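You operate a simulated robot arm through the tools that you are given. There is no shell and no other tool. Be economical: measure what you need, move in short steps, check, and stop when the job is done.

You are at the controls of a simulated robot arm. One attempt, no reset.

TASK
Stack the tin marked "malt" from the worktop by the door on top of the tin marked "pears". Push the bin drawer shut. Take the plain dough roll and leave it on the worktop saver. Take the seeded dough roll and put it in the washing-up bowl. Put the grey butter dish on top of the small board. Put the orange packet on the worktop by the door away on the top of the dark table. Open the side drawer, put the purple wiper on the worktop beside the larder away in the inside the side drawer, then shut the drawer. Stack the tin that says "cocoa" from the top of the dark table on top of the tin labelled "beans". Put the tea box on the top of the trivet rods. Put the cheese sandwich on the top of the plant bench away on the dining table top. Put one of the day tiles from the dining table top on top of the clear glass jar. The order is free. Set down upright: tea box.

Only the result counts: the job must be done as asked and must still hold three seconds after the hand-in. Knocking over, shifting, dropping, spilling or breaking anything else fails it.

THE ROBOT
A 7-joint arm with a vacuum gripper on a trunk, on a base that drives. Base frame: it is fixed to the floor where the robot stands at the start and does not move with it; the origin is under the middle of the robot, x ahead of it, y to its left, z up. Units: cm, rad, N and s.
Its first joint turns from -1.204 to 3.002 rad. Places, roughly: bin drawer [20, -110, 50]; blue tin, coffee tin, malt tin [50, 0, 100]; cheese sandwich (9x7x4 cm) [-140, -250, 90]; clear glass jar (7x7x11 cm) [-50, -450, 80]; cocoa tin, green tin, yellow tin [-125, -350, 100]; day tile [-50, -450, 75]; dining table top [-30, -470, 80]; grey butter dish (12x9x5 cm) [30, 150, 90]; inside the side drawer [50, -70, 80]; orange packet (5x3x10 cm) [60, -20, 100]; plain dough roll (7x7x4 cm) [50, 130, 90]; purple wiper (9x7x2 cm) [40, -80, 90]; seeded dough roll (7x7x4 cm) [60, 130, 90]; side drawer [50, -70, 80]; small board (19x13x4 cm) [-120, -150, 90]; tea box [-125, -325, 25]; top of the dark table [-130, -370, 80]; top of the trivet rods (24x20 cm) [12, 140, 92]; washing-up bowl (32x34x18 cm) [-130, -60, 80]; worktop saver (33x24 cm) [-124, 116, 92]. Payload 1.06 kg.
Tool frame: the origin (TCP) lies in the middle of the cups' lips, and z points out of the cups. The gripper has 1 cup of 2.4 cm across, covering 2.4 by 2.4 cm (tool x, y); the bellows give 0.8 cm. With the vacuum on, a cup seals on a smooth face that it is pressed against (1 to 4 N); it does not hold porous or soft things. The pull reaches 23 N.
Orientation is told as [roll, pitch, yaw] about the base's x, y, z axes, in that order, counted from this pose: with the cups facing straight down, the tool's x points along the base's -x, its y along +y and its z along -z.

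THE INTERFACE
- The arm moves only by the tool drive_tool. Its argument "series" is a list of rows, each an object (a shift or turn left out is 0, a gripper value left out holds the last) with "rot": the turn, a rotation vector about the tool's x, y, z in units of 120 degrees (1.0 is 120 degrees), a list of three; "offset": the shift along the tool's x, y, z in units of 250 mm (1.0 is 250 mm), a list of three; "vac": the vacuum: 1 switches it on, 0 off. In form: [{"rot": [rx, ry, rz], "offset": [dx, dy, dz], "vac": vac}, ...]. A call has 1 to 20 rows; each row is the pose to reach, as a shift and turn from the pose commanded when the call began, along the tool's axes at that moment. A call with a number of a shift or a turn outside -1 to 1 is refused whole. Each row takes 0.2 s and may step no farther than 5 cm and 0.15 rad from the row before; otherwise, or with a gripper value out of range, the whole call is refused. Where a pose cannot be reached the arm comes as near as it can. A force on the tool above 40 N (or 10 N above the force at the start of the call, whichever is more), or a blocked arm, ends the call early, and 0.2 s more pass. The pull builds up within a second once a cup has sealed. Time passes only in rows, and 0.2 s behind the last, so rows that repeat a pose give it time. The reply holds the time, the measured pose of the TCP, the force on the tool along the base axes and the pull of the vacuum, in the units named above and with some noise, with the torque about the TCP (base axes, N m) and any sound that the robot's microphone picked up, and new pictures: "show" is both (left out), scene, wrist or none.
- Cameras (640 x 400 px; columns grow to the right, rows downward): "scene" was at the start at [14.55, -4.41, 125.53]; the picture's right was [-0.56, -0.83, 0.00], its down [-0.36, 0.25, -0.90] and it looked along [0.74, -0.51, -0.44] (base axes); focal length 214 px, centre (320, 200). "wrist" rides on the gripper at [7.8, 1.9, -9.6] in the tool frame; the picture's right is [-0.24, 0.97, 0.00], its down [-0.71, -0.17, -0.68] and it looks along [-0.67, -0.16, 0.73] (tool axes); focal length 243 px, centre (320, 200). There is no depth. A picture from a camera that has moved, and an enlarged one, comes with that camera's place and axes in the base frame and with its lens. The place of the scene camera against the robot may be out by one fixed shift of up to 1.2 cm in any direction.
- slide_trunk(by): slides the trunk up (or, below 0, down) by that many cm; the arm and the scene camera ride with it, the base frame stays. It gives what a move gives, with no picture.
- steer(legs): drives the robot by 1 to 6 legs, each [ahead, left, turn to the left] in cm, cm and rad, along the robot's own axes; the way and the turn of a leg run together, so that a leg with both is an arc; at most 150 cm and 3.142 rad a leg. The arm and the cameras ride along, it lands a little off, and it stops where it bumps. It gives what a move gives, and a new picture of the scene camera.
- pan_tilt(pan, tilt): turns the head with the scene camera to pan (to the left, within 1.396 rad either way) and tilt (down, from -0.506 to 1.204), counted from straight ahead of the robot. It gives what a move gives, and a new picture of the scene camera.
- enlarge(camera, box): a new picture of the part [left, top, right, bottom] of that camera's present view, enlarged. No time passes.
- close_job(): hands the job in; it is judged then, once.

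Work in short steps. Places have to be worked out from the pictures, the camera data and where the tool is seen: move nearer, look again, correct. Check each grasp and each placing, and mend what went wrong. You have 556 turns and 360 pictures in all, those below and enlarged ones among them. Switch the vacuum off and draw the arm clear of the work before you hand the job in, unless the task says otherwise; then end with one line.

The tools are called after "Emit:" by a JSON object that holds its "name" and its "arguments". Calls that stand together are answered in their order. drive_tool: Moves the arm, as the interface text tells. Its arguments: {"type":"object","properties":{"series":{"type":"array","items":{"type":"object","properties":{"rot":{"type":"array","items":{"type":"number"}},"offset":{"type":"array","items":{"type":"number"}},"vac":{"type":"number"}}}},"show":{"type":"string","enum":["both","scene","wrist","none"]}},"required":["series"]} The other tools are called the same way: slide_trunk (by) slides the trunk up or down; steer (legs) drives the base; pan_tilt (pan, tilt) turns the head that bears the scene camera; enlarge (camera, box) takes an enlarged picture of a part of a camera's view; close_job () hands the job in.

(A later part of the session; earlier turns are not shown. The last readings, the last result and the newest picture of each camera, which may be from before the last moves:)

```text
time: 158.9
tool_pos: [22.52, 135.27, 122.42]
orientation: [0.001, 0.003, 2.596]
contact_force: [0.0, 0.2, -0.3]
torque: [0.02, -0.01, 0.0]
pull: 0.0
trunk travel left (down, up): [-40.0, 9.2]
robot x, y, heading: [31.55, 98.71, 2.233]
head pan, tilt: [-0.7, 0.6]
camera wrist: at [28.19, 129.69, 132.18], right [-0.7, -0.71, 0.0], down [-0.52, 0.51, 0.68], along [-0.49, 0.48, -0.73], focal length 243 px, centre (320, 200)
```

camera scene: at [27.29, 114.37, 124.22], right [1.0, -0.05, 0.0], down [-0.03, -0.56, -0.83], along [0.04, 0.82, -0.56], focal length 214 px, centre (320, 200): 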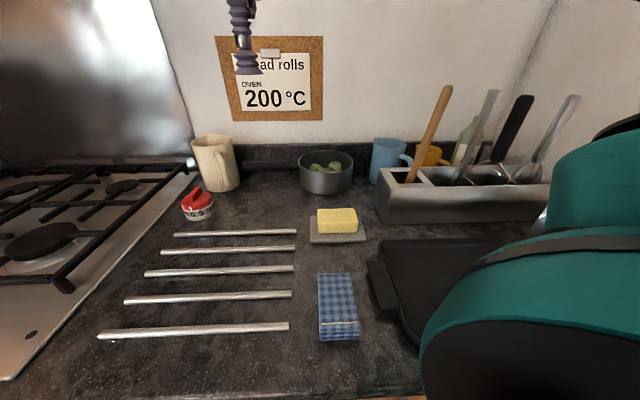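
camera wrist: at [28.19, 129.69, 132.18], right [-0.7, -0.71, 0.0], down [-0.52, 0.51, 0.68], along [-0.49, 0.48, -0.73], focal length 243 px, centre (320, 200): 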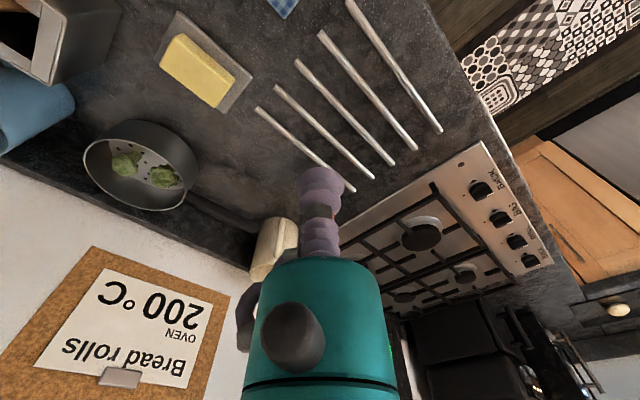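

Butter top ≈(32.8,148.7,95.5). Drive in ~4.3 cm in y.

Emit:
{"name": "steer", "arguments": {"legs": [[2.8, -3.4, 0]]}}

```text
time: 159.8
tool_pos: [23.63, 139.7, 122.45]
orientation: [0.0, 0.002, 2.6]
contact_force: [-0.6, 0.5, -0.6]
torque: [-0.01, 0.0, 0.06]
pull: 0.0
trunk travel left (down, up): [-40.0, 9.2]
robot x, y, heading: [32.71, 103.35, 2.226]
head pan, tilt: [-0.7, 0.6]
camera scene: at [28.32, 118.74, 124.2], right [1.0, -0.05, 0.0], down [-0.03, -0.57, -0.82], along [0.04, 0.82, -0.57], focal length 214 px, centre (320, 200)
```

scene: 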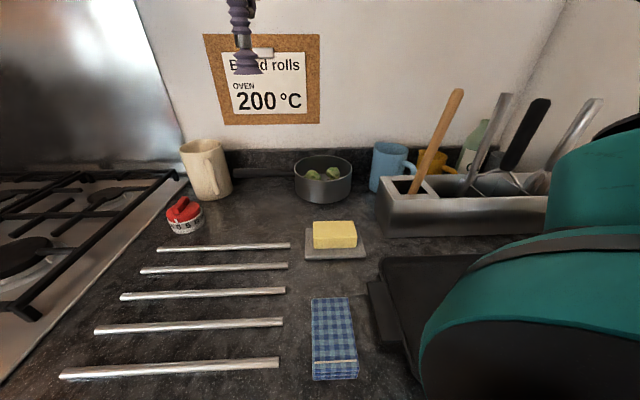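

Emit:
{"name": "drive_tool", "arguments": {"series": [{"offset": [0.045, -0.164, 0.05]}, {"offset": [0.09, -0.328, 0.1]}, {"offset": [0.134, -0.491, 0.2]}, {"offset": [0.134, -0.491, 0.38]}, {"offset": [0.134, -0.491, 0.55]}, {"offset": [0.134, -0.491, 0.72]}]}}

```text
time: 161.2
tool_pos: [32.96, 148.38, 104.53]
orientation: [0.002, 0.003, 2.6]
contact_force: [-0.5, -1.3, -0.3]
torque: [-0.01, 0.03, 0.01]
pull: 0.1
trunk travel left (down, up): [-40.0, 9.2]
robot x, y, heading: [32.76, 103.07, 2.223]
head pan, tilt: [-0.7, 0.6]
camera scene: at [28.3, 118.66, 124.21], right [1.0, -0.05, 0.0], down [-0.03, -0.56, -0.82], along [0.04, 0.82, -0.57], focal length 214 px, centre (320, 200)
camera wrist: at [38.64, 142.72, 114.19], right [-0.7, -0.71, 0.0], down [-0.52, 0.51, 0.68], along [-0.49, 0.48, -0.73], focal length 243 px, centre (320, 200)
```

scene: 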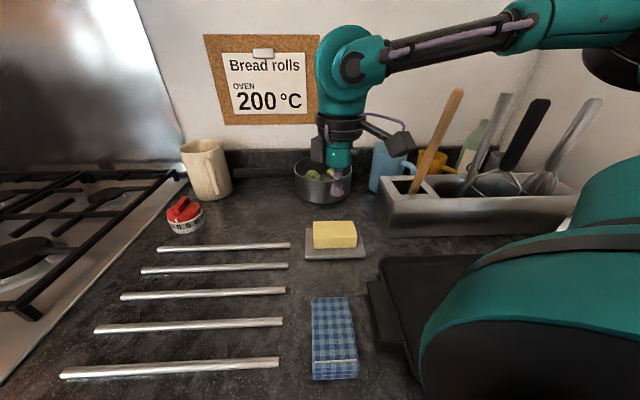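
wrist: 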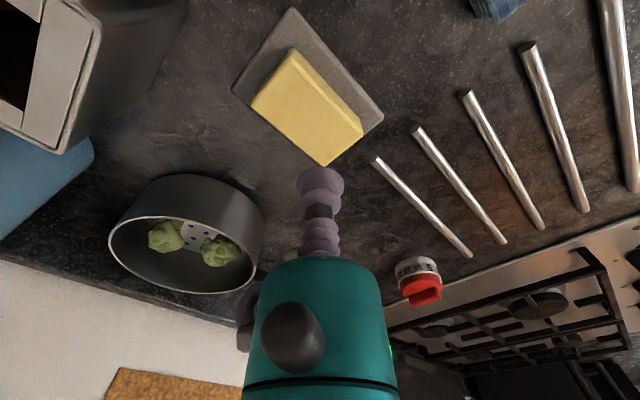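

The forearm seems to pass over the utensils; check its place with another head angle before going lower.

Emit:
{"name": "pan_tilt", "arguments": {"pan": -1.2, "tilt": 0.4}}

```text
time: 162.2
tool_pos: [33.07, 148.4, 104.55]
orientation: [0.001, 0.002, 2.6]
contact_force: [0.2, -0.2, -0.5]
torque: [-0.04, -0.04, -0.07]
pull: 0.0
trunk travel left (down, up): [-40.0, 9.2]
robot x, y, heading: [32.73, 102.98, 2.226]
head pan, tilt: [-1.201, 0.4]
camera scene: at [32.71, 117.73, 126.04], right [0.85, -0.52, 0.0], down [-0.2, -0.33, -0.92], along [0.48, 0.79, -0.39], focal length 214 px, centre (320, 200)
```

scene: 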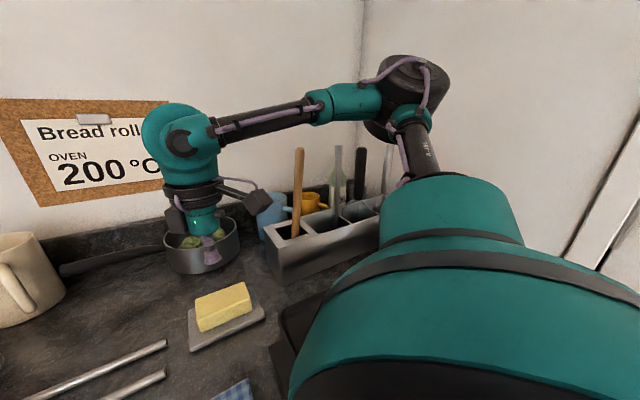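

The forearm would come close to the wooden spoon. Raise, and reposition the robot 20 cm to -x so the forearm comes in from the front.

Emit:
{"name": "drive_tool", "arguments": {"series": [{"offset": [0, 0, -0.18]}, {"offset": [0, 0, -0.36]}, {"offset": [0, 0, -0.54]}], "show": "none"}}

Emit:
{"name": "steer", "arguments": {"legs": [[12.2, 15.9, 0]]}}

```text
time: 163.0
tool_pos: [32.75, 148.38, 117.93]
orientation: [0.002, 0.002, 2.6]
contact_force: [-0.5, 0.6, -0.2]
torque: [0.0, 0.01, 0.01]
pull: 0.1
trunk travel left (down, up): [-40.0, 9.2]
robot x, y, heading: [32.86, 102.96, 2.225]
head pan, tilt: [-1.201, 0.4]
```

```text
time: 164.6
tool_pos: [12.7, 148.47, 117.82]
orientation: [0.002, 0.001, 2.598]
contact_force: [-0.3, 0.4, 0.6]
torque: [0.01, -0.01, 0.02]
pull: 0.0
trunk travel left (down, up): [-40.0, 9.2]
robot x, y, heading: [12.88, 103.2, 2.226]
head pan, tilt: [-1.201, 0.4]
camera scene: at [12.61, 117.75, 126.04], right [0.85, -0.52, 0.0], down [-0.2, -0.33, -0.92], along [0.48, 0.79, -0.39], focal length 214 px, centre (320, 200)
```

scene: 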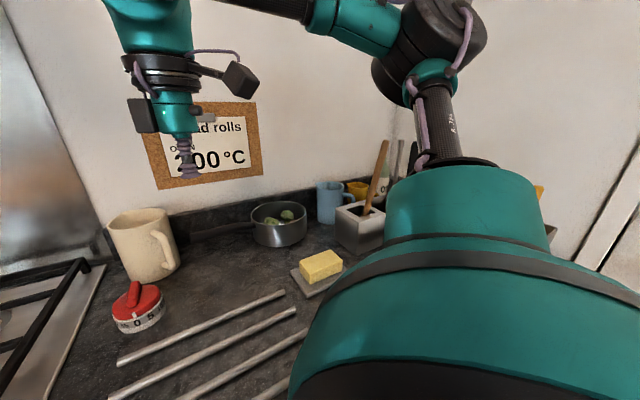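

Emit:
{"name": "drive_tool", "arguments": {"series": [{"offset": [0.141, -0.087, 0.0]}, {"offset": [0.282, -0.174, 0.0]}, {"offset": [0.423, -0.261, 0.06]}, {"offset": [0.564, -0.348, 0.12]}, {"offset": [0.705, -0.435, 0.2]}, {"offset": [0.705, -0.435, 0.38]}]}}

```text
time: 166.0
tool_pos: [33.62, 148.77, 108.51]
orientation: [0.001, 0.002, 2.602]
contact_force: [-0.6, -0.4, -0.4]
torque: [0.0, 0.03, -0.02]
pull: 0.0
trunk travel left (down, up): [-40.0, 9.2]
robot x, y, heading: [12.51, 102.9, 2.23]
head pan, tilt: [-1.201, 0.4]
camera scene: at [12.67, 117.76, 126.04], right [0.85, -0.52, 0.0], down [-0.2, -0.33, -0.92], along [0.48, 0.79, -0.39], focal length 214 px, centre (320, 200)
camera wrist: at [39.25, 143.12, 118.19], right [-0.7, -0.71, 0.0], down [-0.52, 0.51, 0.68], along [-0.49, 0.48, -0.73], focal length 243 px, centre (320, 200)
```

scene: 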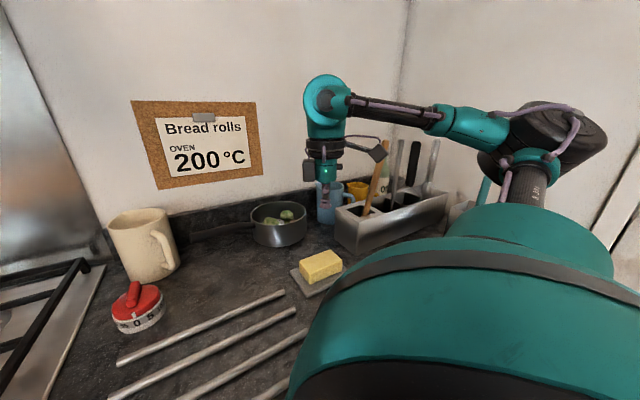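
wrist: 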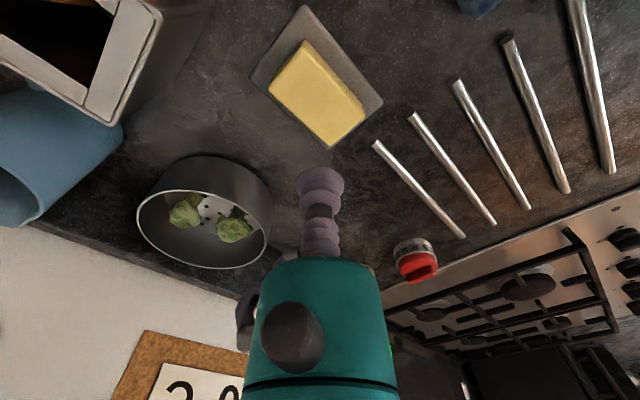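

Good: reach fine and forearm clear. Descend over the butter with vacuum on.

Emit:
{"name": "drive_tool", "arguments": {"series": [{"offset": [-0.006, -0.01, 0.15]}, {"offset": [-0.006, -0.01, 0.3]}, {"offset": [-0.006, -0.01, 0.42], "vac": 1}, {"offset": [-0.006, -0.01, 0.44]}]}}

```text
time: 167.0
tool_pos: [33.57, 148.87, 97.33]
orientation: [0.001, 0.001, 2.599]
contact_force: [0.1, -0.5, 0.1]
torque: [-0.04, -0.01, 0.01]
pull: 0.0
trunk travel left (down, up): [-40.0, 9.2]
robot x, y, heading: [12.9, 103.36, 2.225]
head pan, tilt: [-1.201, 0.4]
camera scene: at [12.68, 117.75, 126.04], right [0.85, -0.52, 0.0], down [-0.2, -0.33, -0.92], along [0.48, 0.79, -0.39], focal length 214 px, centre (320, 200)
camera wrist: at [39.26, 143.21, 107.05], right [-0.7, -0.71, 0.0], down [-0.52, 0.51, 0.68], along [-0.49, 0.48, -0.73], focal length 243 px, centre (320, 200)
```

scene: 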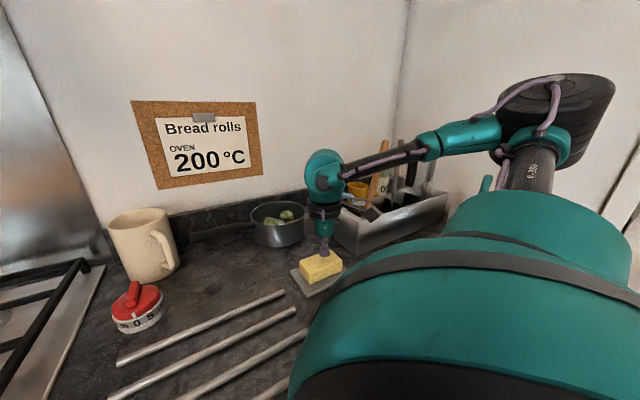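
wrist: 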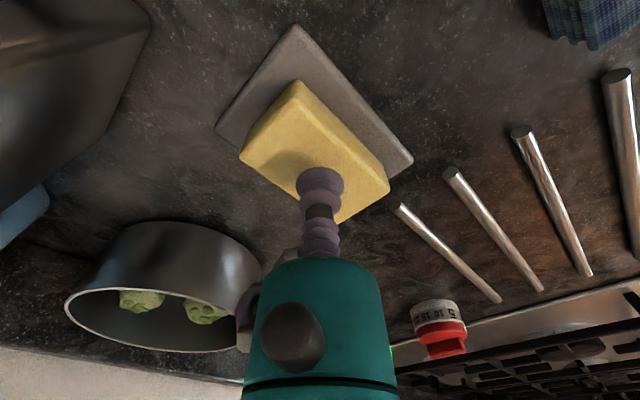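

Emit:
{"name": "drive_tool", "arguments": {"series": [{"offset": [0.014, 0, 0.03]}, {"offset": [0.018, 0, 0.05]}, {"offset": [0.018, 0, 0.065]}, {"offset": [0.018, 0, 0.078]}, {"offset": [0.018, 0, 0.09]}, {"offset": [0.018, 0, 0.1]}, {"offset": [0.018, 0, 0.1]}], "show": "none"}}

```text
time: 168.6
tool_pos: [33.92, 148.65, 94.98]
orientation: [-0.003, 0.001, 2.599]
contact_force: [6.0, 4.3, 17.6]
torque: [-0.05, 0.05, 0.07]
pull: 23.1
trunk travel left (down, up): [-40.0, 9.2]
robot x, y, heading: [12.47, 103.23, 2.225]
head pan, tilt: [-1.201, 0.4]
```

Sealed. Lift.

Emit:
{"name": "drive_tool", "arguments": {"series": [{"offset": [0, 0, -0.03]}, {"offset": [0, 0, -0.1]}, {"offset": [0, 0, -0.25]}, {"offset": [0, 0, -0.42]}, {"offset": [0, 0, -0.6]}, {"offset": [0, 0.03, -0.78]}, {"offset": [-0.05, 0.18, -0.86]}]}}

```text
time: 170.2
tool_pos: [30.24, 145.4, 116.77]
orientation: [0.003, 0.003, 2.602]
contact_force: [0.4, -0.1, -4.9]
torque: [-0.04, -0.06, -0.01]
pull: 23.3
trunk travel left (down, up): [-40.0, 9.2]
robot x, y, heading: [12.61, 102.95, 2.226]
head pan, tilt: [-1.201, 0.4]
camera scene: at [12.64, 117.74, 126.04], right [0.85, -0.52, 0.0], down [-0.2, -0.33, -0.92], along [0.48, 0.79, -0.39], focal length 214 px, centre (320, 200)
camera wrist: at [35.96, 139.78, 126.39], right [-0.7, -0.71, 0.0], down [-0.52, 0.51, 0.68], along [-0.49, 0.48, -0.73], focal length 243 px, centre (320, 200)
```

scene: 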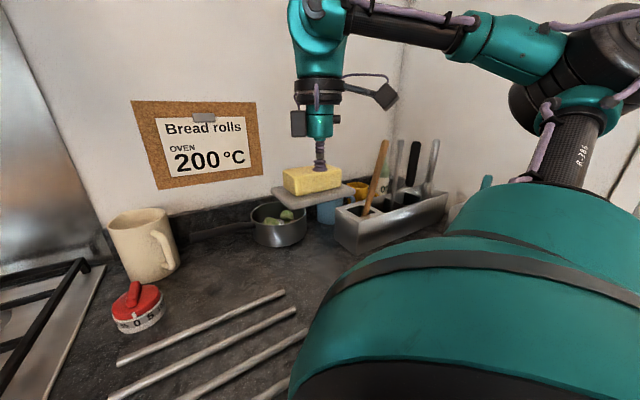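
wrist: 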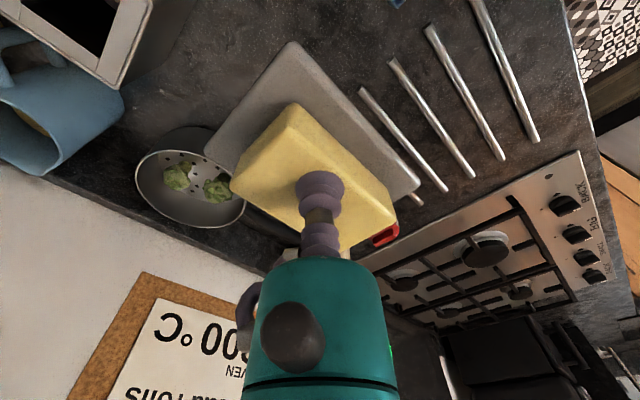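

Dish held. Drive to the small board at (-120,-150).

Emit:
{"name": "steer", "arguments": {"legs": [[-17, 32, 0], [0, 0, 0.915], [56, 0, 0], [0, 120, 0], [0, 120, 0]]}}

Emit:
{"name": "pan_tilt", "arguments": {"pan": -0.5, "tilt": 0.5}}

```text
time: 189.0
tool_pos: [-81.16, -128.82, 116.53]
orientation: [0.001, 0.002, -2.745]
contact_force: [0.3, 0.0, -4.3]
torque: [0.03, -0.06, -0.02]
pull: 22.5
trunk travel left (down, up): [-40.0, 9.2]
robot x, y, heading: [-57.15, -167.81, -3.115]
head pan, tilt: [-1.201, 0.4]
camera scene: at [-68.75, -158.75, 126.04], right [0.92, 0.38, 0.0], down [0.15, -0.36, -0.92], along [-0.35, 0.85, -0.39], focal length 214 px, centre (320, 200)
```

scene: 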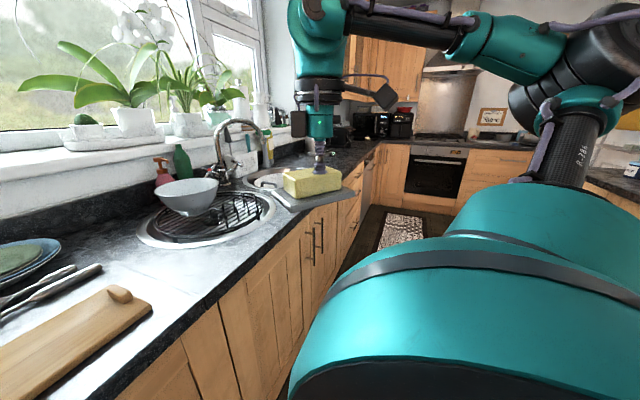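

```text
time: 190.1
tool_pos: [-81.13, -128.82, 116.63]
orientation: [0.002, 0.001, -2.747]
contact_force: [0.5, -0.2, -4.4]
torque: [0.01, -0.06, 0.04]
pull: 22.8
trunk travel left (down, up): [-40.0, 9.2]
robot x, y, heading: [-57.08, -167.97, -3.116]
head pan, tilt: [-0.499, 0.499]
camera scene: at [-73.28, -163.11, 125.12], right [0.46, 0.89, 0.0], down [0.43, -0.22, -0.88], along [-0.78, 0.4, -0.48], focal length 214 px, centre (320, 200)
```

scene: 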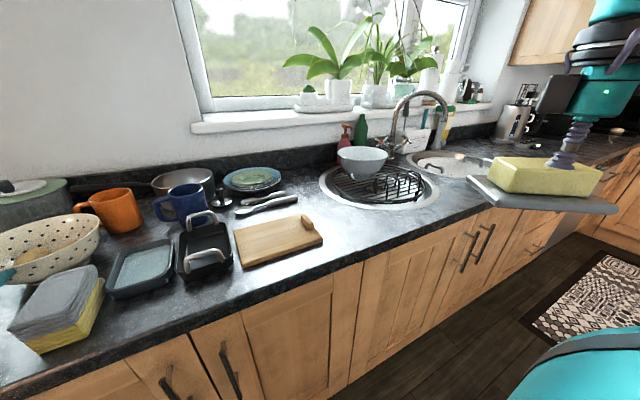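

Board spans x -122..-108, y -163..-144.5 with a knob at its +y end. Drive in, then turn the dish so its long side runs along y.

Emit:
{"name": "steer", "arguments": {"legs": [[0, 9.5, 0], [24, 0, 0]]}}

Emit:
{"name": "drive_tool", "arguments": {"series": [{"rot": [0, 0, -0.061]}, {"rot": [0, 0, -0.122]}, {"rot": [0, 0, -0.183]}, {"rot": [0, 0, -0.243]}, {"rot": [0, 0, -0.303]}]}}

```text
time: 192.6
tool_pos: [-105.03, -138.96, 116.59]
orientation: [0.0, 0.002, -2.742]
contact_force: [-0.6, 0.1, -5.1]
torque: [0.0, -0.06, -0.04]
pull: 23.0
trunk travel left (down, up): [-40.0, 9.2]
robot x, y, heading: [-81.23, -177.96, -3.114]
head pan, tilt: [-0.499, 0.499]
camera scene: at [-97.14, -173.29, 125.11], right [0.46, 0.89, 0.0], down [0.43, -0.22, -0.88], along [-0.78, 0.4, -0.48], focal length 214 px, centre (320, 200)
```

scene: 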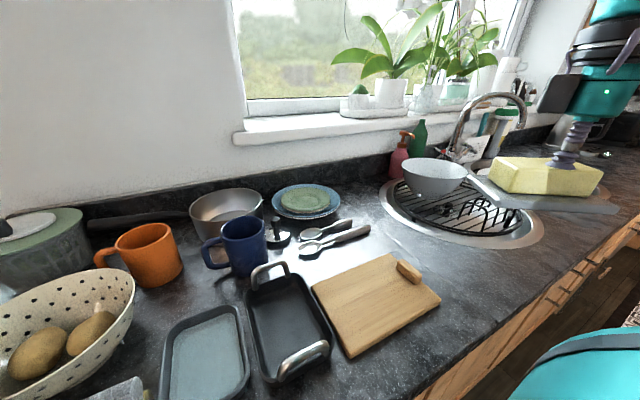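

```text
time: 193.8
tool_pos: [-104.91, -138.83, 116.61]
orientation: [0.004, -0.001, -2.105]
contact_force: [-0.1, -0.6, -4.3]
torque: [0.03, -0.01, 0.01]
pull: 22.8
trunk travel left (down, up): [-40.0, 9.2]
robot x, y, heading: [-81.26, -177.89, -3.115]
head pan, tilt: [-0.499, 0.499]
camera scene: at [-97.09, -173.28, 125.12], right [0.46, 0.89, 0.0], down [0.43, -0.22, -0.88], along [-0.78, 0.4, -0.48], focal length 214 px, centre (320, 200)
camera wrist: at [-99.51, -133.14, 126.33], right [0.72, -0.7, 0.0], down [-0.51, -0.52, 0.68], along [-0.48, -0.49, -0.73], focal length 243 px, centre (320, 200)
```

scene: 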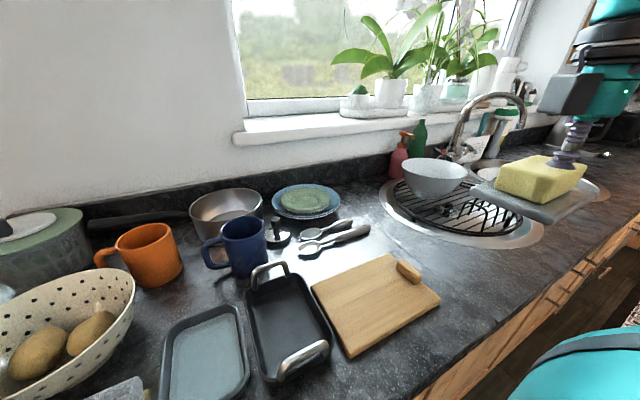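
wrist: 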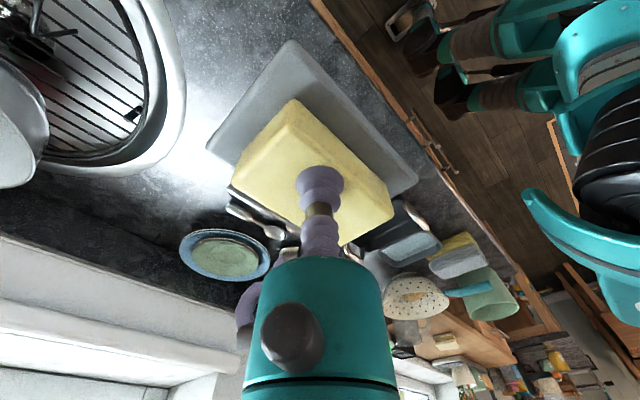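

Emit:
{"name": "drive_tool", "arguments": {"series": [{"offset": [-0.154, -0.003, 0]}, {"offset": [-0.308, -0.006, 0]}, {"offset": [-0.462, -0.008, 0]}, {"offset": [-0.616, -0.011, 0]}, {"offset": [-0.77, -0.014, 0]}, {"offset": [-0.77, -0.014, 0.2]}]}}

```text
time: 195.2
tool_pos: [-115.38, -155.37, 111.45]
orientation: [0.003, 0.0, -2.107]
contact_force: [-0.6, -0.3, -4.8]
torque: [0.01, -0.05, 0.0]
pull: 22.7
trunk travel left (down, up): [-40.0, 9.2]
robot x, y, heading: [-81.4, -178.03, -3.116]
head pan, tilt: [-0.499, 0.499]
camera scene: at [-97.1, -173.24, 125.11], right [0.46, 0.89, 0.0], down [0.43, -0.22, -0.88], along [-0.78, 0.4, -0.48], focal length 214 px, centre (320, 200)
camera wrist: at [-109.82, -149.58, 121.19], right [0.72, -0.7, 0.0], down [-0.51, -0.52, 0.68], along [-0.48, -0.49, -0.73], focal length 243 px, centre (320, 200)
```

scene: 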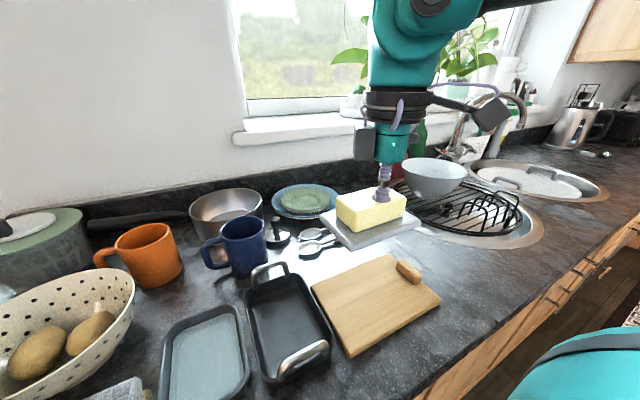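
wrist: 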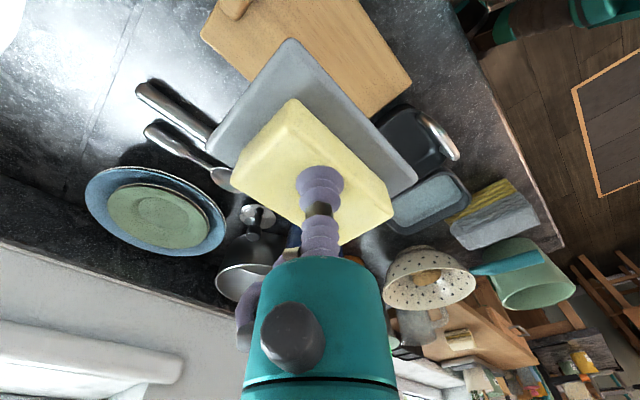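

Orientation is aligned. Dish centre is (-1.2,-0.9) off the TCP; adjust to (-114.1,-154.8) and descend.

Emit:
{"name": "drive_tool", "arguments": {"series": [{"offset": [0.047, 0.033, 0.1]}, {"offset": [0.047, 0.033, 0.25]}, {"offset": [0.047, 0.033, 0.38]}, {"offset": [0.047, 0.033, 0.46]}]}}

```text
time: 196.2
tool_pos: [-114.03, -154.75, 99.87]
orientation: [0.006, -0.002, -2.106]
contact_force: [-0.6, -0.3, -5.0]
torque: [0.03, -0.05, -0.03]
pull: 23.2
trunk travel left (down, up): [-40.0, 9.2]
robot x, y, heading: [-81.44, -178.24, -3.115]
head pan, tilt: [-0.499, 0.499]
camera scene: at [-97.15, -173.2, 125.11], right [0.46, 0.89, 0.0], down [0.43, -0.22, -0.88], along [-0.78, 0.4, -0.48], focal length 214 px, centre (320, 200)
camera wrist: at [-108.54, -148.89, 109.68], right [0.72, -0.7, 0.01], down [-0.51, -0.52, 0.68], along [-0.48, -0.49, -0.73], focal length 243 px, centre (320, 200)
```

scene: 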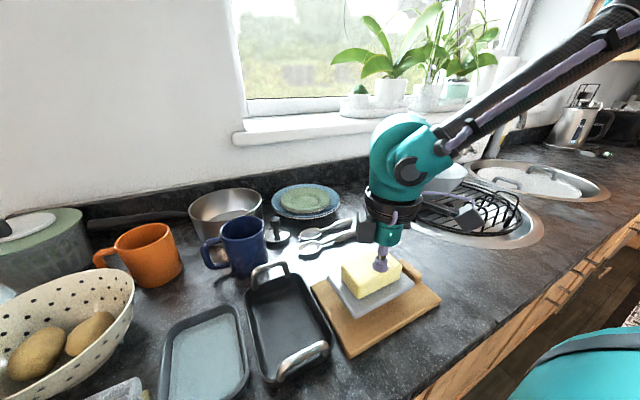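
wrist: 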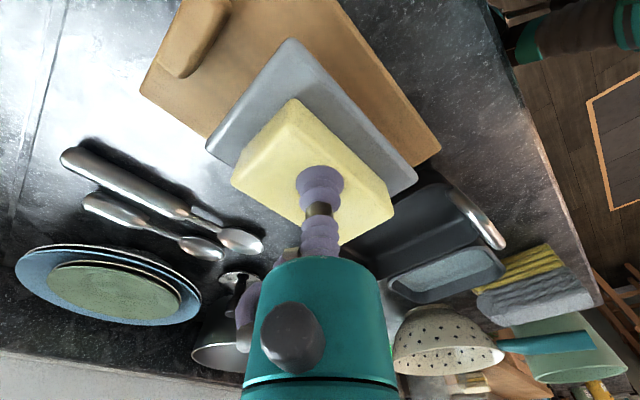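

Lower gently to contact.

Emit:
{"name": "drive_tool", "arguments": {"series": [{"offset": [0, 0, 0.04]}, {"offset": [0, 0, 0.06]}, {"offset": [0, 0, 0.075]}, {"offset": [0, 0, 0.09]}, {"offset": [0, 0, 0.102]}, {"offset": [0, 0, 0.112]}], "show": "wrist"}}

```text
time: 197.6
tool_pos: [-114.79, -154.52, 97.52]
orientation: [0.005, 0.003, -2.106]
contact_force: [-0.6, 0.5, -4.0]
torque: [0.05, -0.06, -0.02]
pull: 23.0
out of reach, approached as far as the arm can: row 1, 2, 3, 4, 5, 6
trunk travel left (down, up): [-40.0, 9.2]
robot x, y, heading: [-81.34, -178.02, -3.118]
head pan, tilt: [-0.499, 0.499]
camera wrist: at [-109.39, -148.78, 107.29], right [0.72, -0.7, 0.01], down [-0.51, -0.52, 0.68], along [-0.47, -0.49, -0.73], focal length 243 px, centre (320, 200)
```

wrist: 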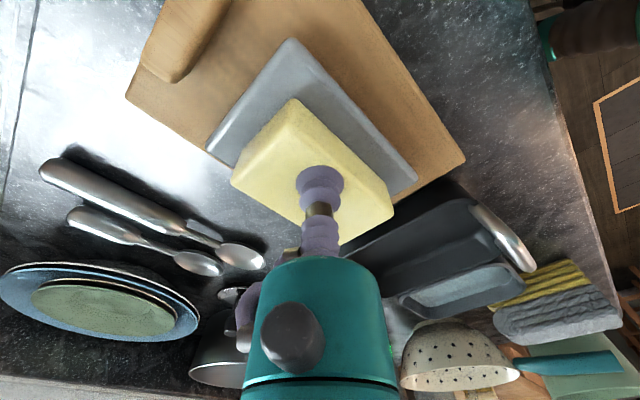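

Arm limit reached; use the trunk to lower the rest in small steps.

Emit:
{"name": "slide_trunk", "arguments": {"by": -0.8}}

```text
time: 198.2
tool_pos: [-115.03, -154.49, 97.02]
orientation: [0.003, 0.0, -2.109]
contact_force: [1.9, 1.2, 7.8]
torque: [-0.02, 0.07, -0.04]
pull: 22.9
trunk travel left (down, up): [-39.2, 10.0]
robot x, y, heading: [-81.03, -177.75, -3.119]
head pan, tilt: [-0.499, 0.499]
```

Contact (7.8 N). Release and rise.

Emit:
{"name": "drive_tool", "arguments": {"series": [{"vac": 0}, {"offset": [0, 0, -0.004]}, {"offset": [0, 0, -0.004]}, {"offset": [0, 0, -0.004]}, {"offset": [0, 0, -0.004]}, {"offset": [0, 0, -0.05]}, {"offset": [0, 0, -0.2]}, {"offset": [0, 0, -0.38]}, {"offset": [0, 0, -0.56]}, {"offset": [0, 0, -0.75]}]}}

```text
time: 200.3
tool_pos: [-115.18, -154.64, 115.56]
orientation: [0.005, 0.001, -2.106]
contact_force: [-0.9, -0.2, -0.1]
torque: [0.0, 0.01, 0.0]
pull: 0.1
trunk travel left (down, up): [-39.2, 10.0]
robot x, y, heading: [-80.93, -178.1, -3.113]
head pan, tilt: [-0.499, 0.499]
camera scene: at [-97.38, -173.35, 124.22], right [0.46, 0.89, 0.0], down [0.43, -0.22, -0.88], along [-0.78, 0.4, -0.48], focal length 214 px, centre (320, 200)
camera wrist: at [-109.71, -148.8, 125.29], right [0.72, -0.7, 0.01], down [-0.51, -0.52, 0.68], along [-0.47, -0.49, -0.73], focal length 243 px, centre (320, 200)
```

scene: 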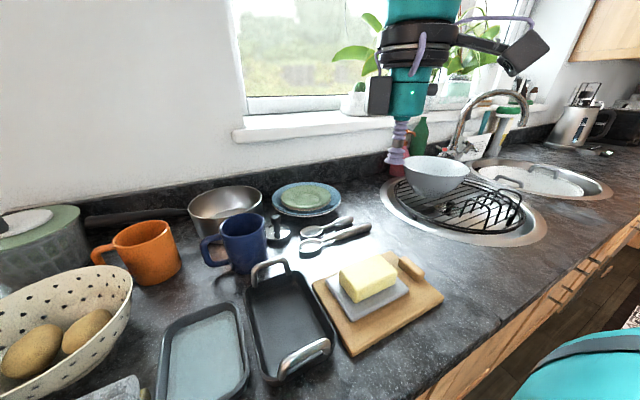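
wrist: 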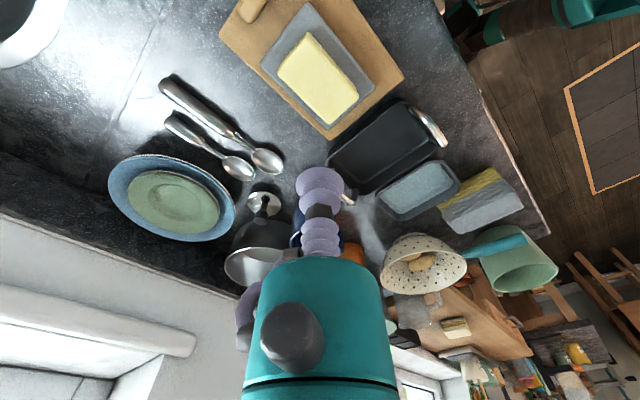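

Butter dish placed. Restore tool yaw, back off, and go look at the plant bench with the sandwich.

Emit:
{"name": "drive_tool", "arguments": {"series": [{"rot": [0, 0, 0.061], "offset": [0.1, 0, -0.08]}, {"rot": [0, 0, 0.122], "offset": [0.25, 0, -0.16]}, {"rot": [0, 0, 0.183], "offset": [0.35, 0, -0.2]}, {"rot": [0, 0, 0.243], "offset": [0.45, 0, -0.24]}, {"rot": [0, 0, 0.303], "offset": [0.5, 0, -0.24]}], "show": "none"}}

Emit:
{"name": "steer", "arguments": {"legs": [[-22, 0, 0], [0, 70, 0]]}}

```text
time: 201.6
tool_pos: [-108.85, -143.69, 121.62]
orientation: [0.003, 0.003, -2.744]
contact_force: [0.4, 0.3, -0.4]
torque: [0.04, 0.0, 0.0]
pull: 0.0
trunk travel left (down, up): [-39.2, 10.0]
robot x, y, heading: [-80.84, -178.04, -3.12]
head pan, tilt: [-0.499, 0.499]
```

```text
time: 206.6
tool_pos: [-85.11, -211.91, 121.68]
orientation: [0.003, 0.004, -2.736]
contact_force: [-0.7, 0.6, 0.1]
torque: [-0.02, 0.01, -0.01]
pull: 0.0
trunk travel left (down, up): [-39.2, 10.0]
robot x, y, heading: [-56.99, -246.29, -3.112]
head pan, tilt: [-0.499, 0.499]
camera scene: at [-73.49, -241.5, 124.22], right [0.45, 0.89, 0.0], down [0.43, -0.22, -0.88], along [-0.78, 0.4, -0.48], focal length 214 px, centre (320, 200)
```

scene: 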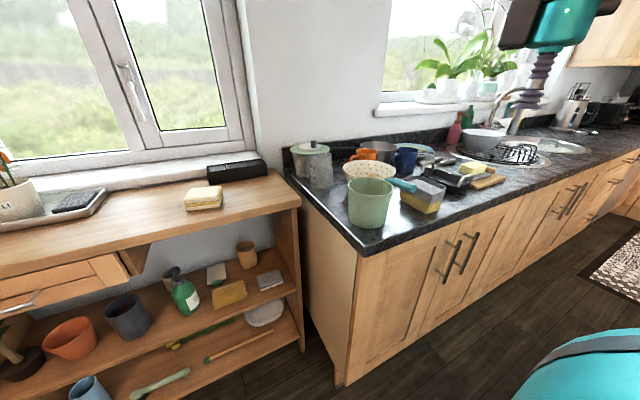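

Sandwich at ≈(-142,-247) on the bench. Drive closer.

Emit:
{"name": "steer", "arguments": {"legs": [[0, 18, 0], [46, 0, 0]]}}

Emit:
{"name": "drive_tool", "arguments": {"series": [{"offset": [0, 0, 0]}], "show": "wrist"}}

```text
time: 210.5
tool_pos: [-131.29, -232.31, 121.65]
orientation: [0.005, 0.004, -2.725]
contact_force: [0.2, 0.3, 0.4]
torque: [0.01, -0.05, 0.04]
pull: 0.1
trunk travel left (down, up): [-39.2, 10.0]
robot x, y, heading: [-103.2, -265.79, -3.099]
head pan, tilt: [-0.499, 0.499]
camera scene: at [-119.39, -261.55, 124.21], right [0.44, 0.9, 0.0], down [0.43, -0.21, -0.88], along [-0.79, 0.39, -0.48], focal length 214 px, centre (320, 200)
```

scene: 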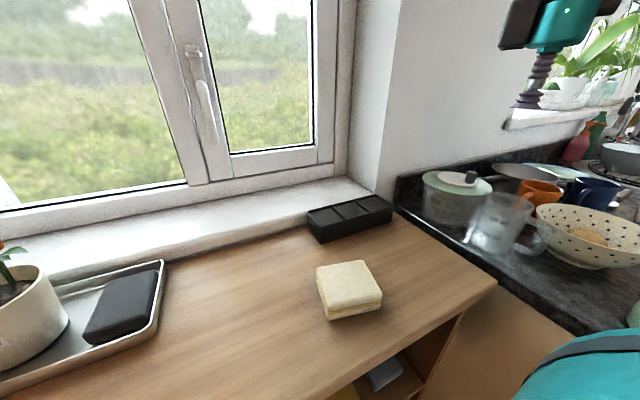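

```text
time: 210.9
tool_pos: [-131.43, -232.12, 121.64]
orientation: [0.002, 0.004, -2.724]
contact_force: [0.4, -0.3, -0.9]
torque: [-0.02, -0.01, -0.01]
pull: 0.1
trunk travel left (down, up): [-39.2, 10.0]
robot x, y, heading: [-103.13, -266.24, -3.097]
head pan, tilt: [-0.499, 0.499]
camera wrist: at [-123.56, -230.7, 131.36], right [0.18, -0.98, 0.0], down [-0.72, -0.13, 0.68], along [-0.67, -0.12, -0.73], focal length 243 px, centre (320, 200)
```

wrist: 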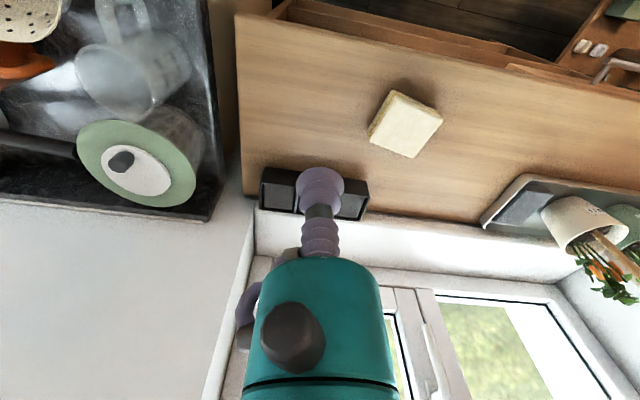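

Sandwich top at ≈(-138.6,-247,95.5). Move above it.

Emit:
{"name": "drive_tool", "arguments": {"series": [{"offset": [-0.126, 0.107, 0.05]}, {"offset": [-0.252, 0.214, 0.15]}, {"offset": [-0.379, 0.321, 0.25]}, {"offset": [-0.505, 0.428, 0.4]}, {"offset": [-0.505, 0.428, 0.58]}, {"offset": [-0.505, 0.428, 0.76]}]}}

```text
refused: row 4 steps farther than a row can; nothing moved
```

Emit:
{"name": "drive_tool", "arguments": {"series": [{"offset": [-0.126, 0.107, 0.05]}, {"offset": [-0.252, 0.214, 0.13]}, {"offset": [-0.379, 0.321, 0.21]}, {"offset": [-0.505, 0.428, 0.29]}, {"offset": [-0.505, 0.428, 0.46]}, {"offset": [-0.505, 0.428, 0.63]}, {"offset": [-0.505, 0.428, 0.8]}]}}

```text
time: 212.5
tool_pos: [-138.19, -247.03, 101.36]
orientation: [0.003, 0.004, -2.724]
contact_force: [-0.2, 0.7, 0.2]
torque: [0.01, 0.02, -0.02]
pull: 0.2
trunk travel left (down, up): [-39.2, 10.0]
robot x, y, heading: [-103.18, -266.03, -3.097]
head pan, tilt: [-0.499, 0.499]
camera scene: at [-119.38, -261.54, 124.21], right [0.44, 0.9, 0.0], down [0.43, -0.21, -0.88], along [-0.79, 0.39, -0.48], focal length 214 px, centre (320, 200)
camera wrist: at [-130.51, -245.59, 111.16], right [0.18, -0.98, 0.0], down [-0.72, -0.13, 0.68], along [-0.67, -0.12, -0.73], focal length 243 px, centre (320, 200)
```

scene: 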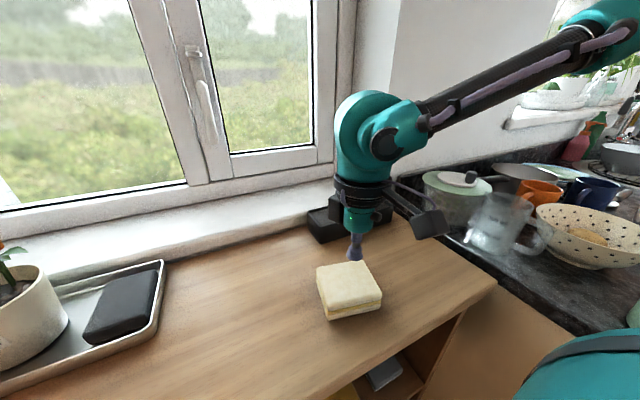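
wrist: 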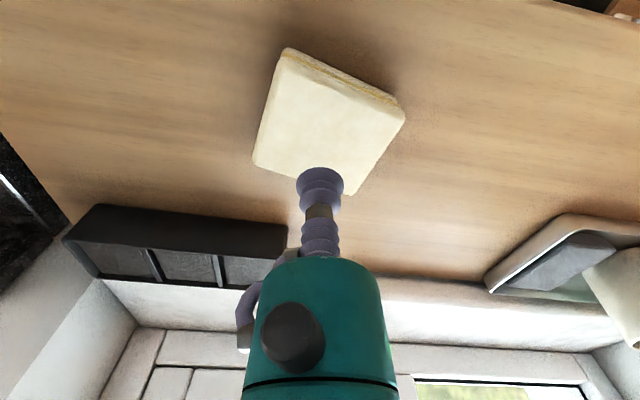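

Emit:
{"name": "drive_tool", "arguments": {"series": [{"offset": [-0.0065, 0.0146, 0.1], "vac": 1}, {"offset": [-0.0065, 0.0146, 0.17]}, {"offset": [-0.0065, 0.0146, 0.2]}, {"offset": [-0.0065, 0.0146, 0.215]}, {"offset": [-0.0065, 0.0146, 0.23]}, {"offset": [-0.0065, 0.0146, 0.243]}, {"offset": [-0.0065, 0.0146, 0.254]}], "show": "wrist"}}

```text
time: 214.1
tool_pos: [-138.32, -247.56, 95.39]
orientation: [0.001, 0.002, -2.724]
contact_force: [-1.9, 2.3, 18.8]
torque: [0.02, 0.01, 0.09]
pull: 23.0
trunk travel left (down, up): [-39.2, 10.0]
robot x, y, heading: [-102.88, -265.93, -3.098]
head pan, tilt: [-0.499, 0.499]
camera wrist: at [-130.56, -246.06, 105.08], right [0.18, -0.98, 0.0], down [-0.72, -0.13, 0.68], along [-0.67, -0.12, -0.73], focal length 243 px, centre (320, 200)
```

wrist: 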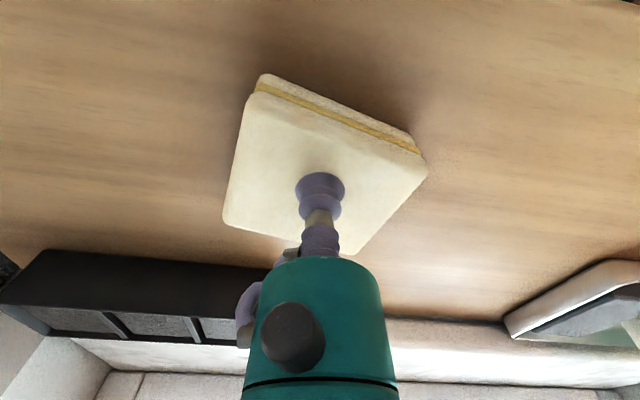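

Sealed. Lift, retract, and drive toward the dining table, looking ahead.

Emit:
{"name": "drive_tool", "arguments": {"series": [{"offset": [0, 0, -0.03]}, {"offset": [0, 0, -0.1]}, {"offset": [0, 0, -0.25]}, {"offset": [0, 0, -0.42]}, {"offset": [0.02, -0.04, -0.6]}, {"offset": [0.1, -0.1, -0.76]}, {"offset": [0.2, -0.18, -0.9]}, {"offset": [0.3, -0.26, -1.0]}], "show": "none"}}

Emit:
{"name": "steer", "arguments": {"legs": [[-46, 0, 0]]}}

Emit:
{"name": "pan_tilt", "arguments": {"pan": 1.39, "tilt": 0.45}}

```text
time: 215.9
tool_pos: [-134.29, -238.37, 120.16]
orientation: [0.005, 0.004, -2.724]
contact_force: [-0.4, 0.0, -0.5]
torque: [0.01, 0.03, -0.01]
pull: 22.6
trunk travel left (down, up): [-39.2, 10.0]
robot x, y, heading: [-102.85, -266.15, -3.098]
head pan, tilt: [-0.499, 0.499]
```

```text
time: 218.7
tool_pos: [-87.5, -236.32, 120.2]
orientation: [0.003, 0.002, -2.727]
contact_force: [0.2, 0.2, -1.5]
torque: [0.0, -0.03, -0.03]
pull: 22.8
trunk travel left (down, up): [-39.2, 10.0]
robot x, y, heading: [-55.87, -264.09, -3.1]
head pan, tilt: [-0.499, 0.499]
camera scene: at [-72.56, -259.55, 124.22], right [0.44, 0.9, 0.0], down [0.43, -0.21, -0.88], along [-0.79, 0.39, -0.48], focal length 214 px, centre (320, 200)
```

scene: 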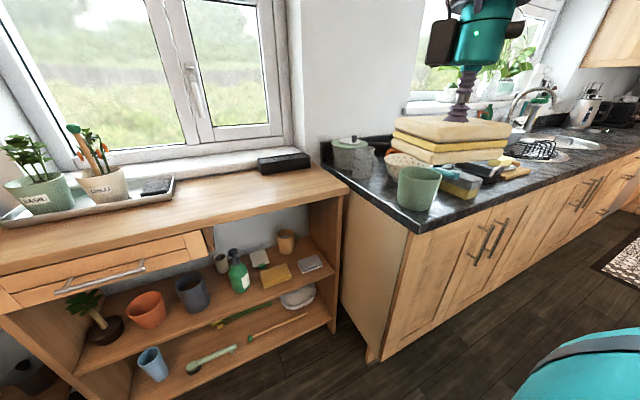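

```text
time: 220.6
tool_pos: [-87.6, -236.34, 119.98]
orientation: [0.001, 0.002, -2.73]
contact_force: [0.0, 0.1, -1.4]
torque: [0.03, 0.01, -0.04]
pull: 22.7
trunk travel left (down, up): [-39.2, 10.0]
robot x, y, heading: [-56.4, -264.49, -3.1]
head pan, tilt: [1.389, 0.45]
camera scene: at [-65.74, -272.68, 124.66], right [-0.99, 0.14, 0.0], down [0.06, 0.43, -0.9], along [-0.13, -0.89, -0.44], focal length 214 px, centre (320, 200)
```

scene: 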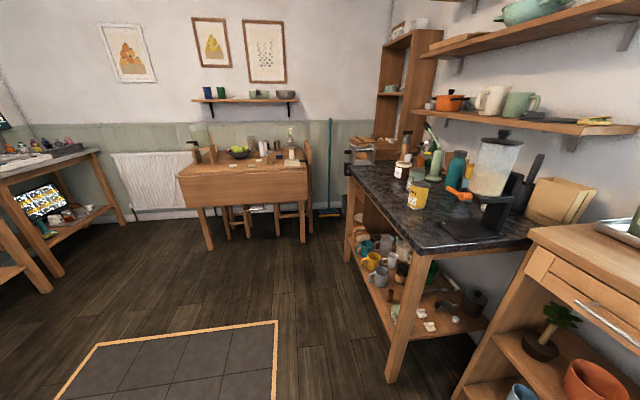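

Clear floor ahead. Turn to face -y and drive toward the dining table.

Emit:
{"name": "steer", "arguments": {"legs": [[0, 0, 1.53], [110, 18, 0]]}}

Emit:
{"name": "pan_tilt", "arguments": {"pan": 0.0, "tilt": 0.5}}

```text
time: 229.9
tool_pos: [-71.22, -404.18, 120.16]
orientation: [0.004, 0.003, -1.226]
contact_force: [0.2, 0.8, -1.5]
torque: [-0.01, -0.02, 0.0]
pull: 23.2
trunk travel left (down, up): [-39.2, 10.0]
robot x, y, heading: [-41.36, -375.04, -1.598]
head pan, tilt: [1.389, 0.45]
camera scene: at [-33.04, -383.68, 124.66], right [-0.21, -0.98, 0.0], down [-0.43, 0.09, -0.9], along [0.88, -0.19, -0.44], focal length 214 px, centre (320, 200)
```

scene: 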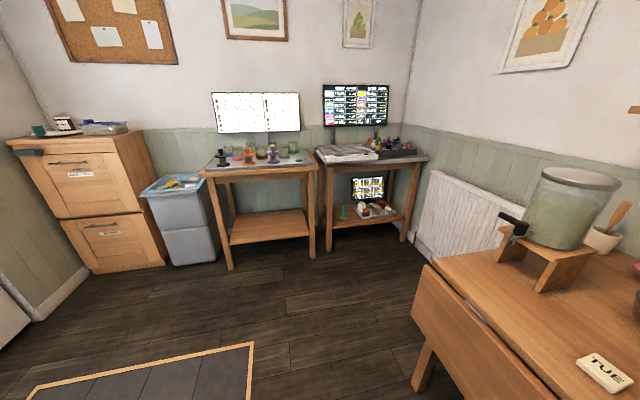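

```text
time: 231.5
tool_pos: [-71.15, -404.09, 120.15]
orientation: [0.004, 0.004, -1.226]
contact_force: [-0.6, 0.0, -1.7]
torque: [0.0, -0.03, -0.03]
pull: 23.4
trunk travel left (down, up): [-39.2, 10.0]
robot x, y, heading: [-41.37, -374.95, -1.607]
head pan, tilt: [0.0, 0.499]
camera scene: at [-42.28, -390.84, 124.22], right [-1.0, 0.03, 0.0], down [0.01, 0.48, -0.88], along [-0.02, -0.88, -0.48], focal length 214 px, centre (320, 200)
```

scene: 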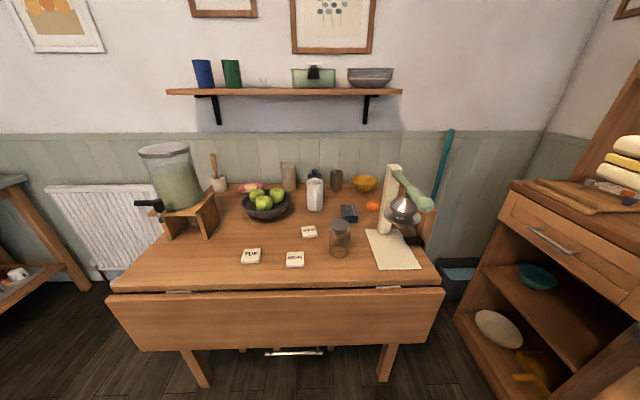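

Tiles (TUE, MON, WED), jar, etc. visible. I'll put the sandwich at the free front-left spot ≈(-5,-438.5). Drive left and ahead.

Emit:
{"name": "steer", "arguments": {"legs": [[0, 49, 0], [26, 0, 0]]}}

Emit:
{"name": "drive_tool", "arguments": {"series": [{"offset": [0, 0, 0]}], "show": "wrist"}}

```text
time: 235.8
tool_pos: [-23.58, -430.9, 120.11]
orientation: [0.003, 0.004, -1.231]
contact_force: [-0.1, 0.1, -1.8]
torque: [0.06, -0.01, 0.0]
pull: 22.8
trunk travel left (down, up): [-39.2, 10.0]
robot x, y, heading: [6.65, -401.67, -1.603]
head pan, tilt: [0.0, 0.499]
camera scene: at [5.46, -417.82, 124.21], right [-1.0, 0.03, 0.0], down [0.02, 0.48, -0.88], along [-0.03, -0.88, -0.48], focal length 214 px, centre (320, 200)
```

scene: 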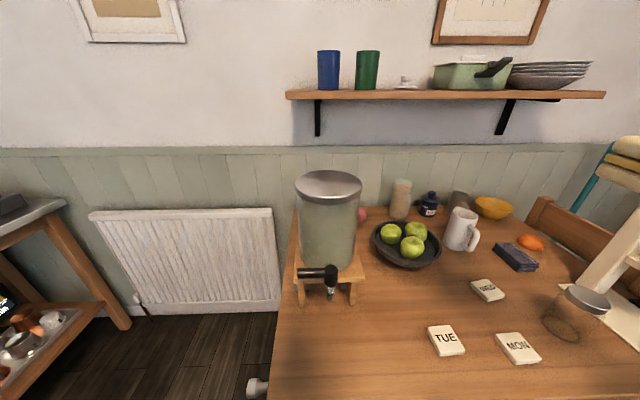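

```text
time: 236.2
tool_pos: [-23.5, -430.93, 120.09]
orientation: [0.004, 0.005, -1.232]
contact_force: [0.5, 0.0, -1.8]
torque: [0.0, 0.01, -0.02]
pull: 23.1
trunk travel left (down, up): [-39.2, 10.0]
robot x, y, heading: [6.22, -401.93, -1.603]
head pan, tilt: [0.0, 0.499]
camera wrist: at [-24.46, -422.92, 129.87], right [0.99, 0.1, 0.0], down [0.07, -0.73, 0.68], along [0.07, -0.68, -0.73], focal length 243 px, centre (320, 200)
```

wrist: 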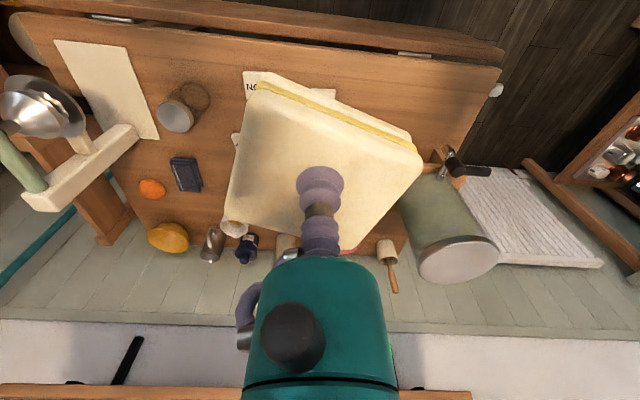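

Move over (-9.5,-439.5), then lower with the trunk.

Emit:
{"name": "drive_tool", "arguments": {"series": [{"offset": [-0.128, 0.104, 0]}, {"offset": [-0.255, 0.207, 0]}, {"offset": [-0.383, 0.311, 0]}, {"offset": [-0.51, 0.414, 0]}], "show": "none"}}

Emit:
{"name": "slide_trunk", "arguments": {"by": -27}}

Emit:
{"name": "drive_tool", "arguments": {"series": [{"offset": [0, 0, 0]}]}}

```text
time: 237.2
tool_pos: [-9.46, -439.69, 120.21]
orientation: [0.005, 0.003, -1.232]
contact_force: [0.0, 0.0, -1.3]
torque: [-0.02, -0.01, 0.02]
pull: 23.3
trunk travel left (down, up): [-39.2, 10.0]
robot x, y, heading: [6.72, -401.26, -1.603]
head pan, tilt: [0.0, 0.499]
```

```text
time: 240.0
tool_pos: [-9.55, -439.39, 93.16]
orientation: [0.003, 0.003, -1.232]
contact_force: [0.0, -0.7, -0.8]
torque: [0.0, 0.0, -0.01]
pull: 22.5
trunk travel left (down, up): [-12.2, 37.0]
robot x, y, heading: [6.67, -401.41, -1.606]
head pan, tilt: [0.0, 0.499]
```

```text
time: 240.4
tool_pos: [-9.47, -439.57, 93.15]
orientation: [0.004, 0.002, -1.231]
contact_force: [-0.4, -0.6, -1.2]
torque: [0.01, 0.0, -0.03]
pull: 23.2
trunk travel left (down, up): [-12.2, 37.0]
robot x, y, heading: [6.87, -401.72, -1.609]
head pan, tilt: [0.0, 0.499]
camera scene: at [5.2, -425.46, 95.94], right [-1.0, 0.03, 0.0], down [0.02, 0.48, -0.88], along [-0.03, -0.88, -0.48], focal length 214 px, centre (320, 200)
camera wrist: at [-10.45, -431.49, 102.87], right [0.99, 0.1, 0.0], down [0.07, -0.73, 0.68], along [0.07, -0.68, -0.73], focal length 243 px, centre (320, 200)
```

scene: 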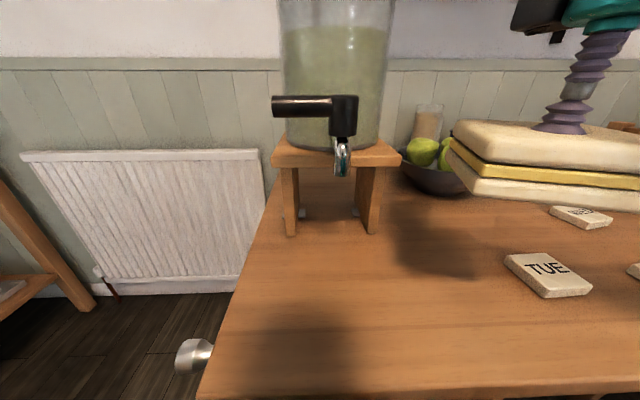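
wrist: 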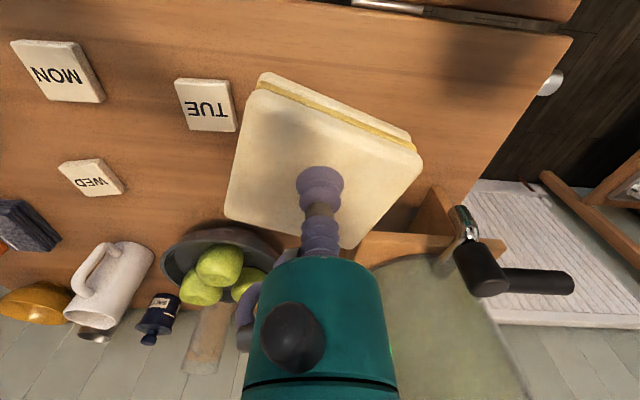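

Clear of the tile and the spigot. Descend toward the table (contact expected TCP≈79.5).

Emit:
{"name": "drive_tool", "arguments": {"series": [{"offset": [0, 0, 0.16]}, {"offset": [0, 0, 0.32]}, {"offset": [0, 0, 0.44]}, {"offset": [0, 0, 0.48]}, {"offset": [0, 0, 0.5]}, {"offset": [0, 0, 0.515]}, {"offset": [0, 0, 0.53]}, {"offset": [0, 0, 0.545]}], "show": "wrist"}}

```text
time: 242.2
tool_pos: [-9.49, -439.46, 79.53]
orientation: [0.003, 0.004, -1.232]
contact_force: [-0.3, -0.1, -0.8]
torque: [0.02, -0.02, 0.02]
pull: 22.4
trunk travel left (down, up): [-12.2, 37.0]
robot x, y, heading: [6.44, -401.65, -1.605]
head pan, tilt: [0.0, 0.499]
camera wrist: at [-10.39, -431.42, 89.22], right [0.99, 0.1, 0.0], down [0.07, -0.73, 0.68], along [0.07, -0.68, -0.73], focal length 243 px, centre (320, 200)
```

wrist: 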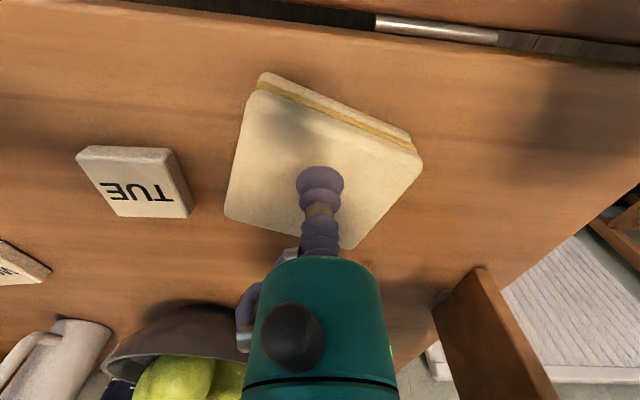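

Emit:
{"name": "drive_tool", "arguments": {"series": [{"offset": [0, 0, 0.015]}, {"offset": [0, 0, 0.03]}, {"offset": [0, 0, 0.042]}, {"offset": [0, 0, 0.054]}, {"offset": [0, 0, 0.066]}], "show": "none"}}

```text
time: 243.4
tool_pos: [-9.52, -439.51, 77.77]
orientation: [0.003, 0.001, -1.232]
contact_force: [-5.3, -5.0, 22.0]
torque: [0.01, 0.0, -0.05]
pull: 22.8
trunk travel left (down, up): [-12.2, 37.0]
robot x, y, heading: [6.57, -401.71, -1.606]
head pan, tilt: [0.0, 0.499]
```

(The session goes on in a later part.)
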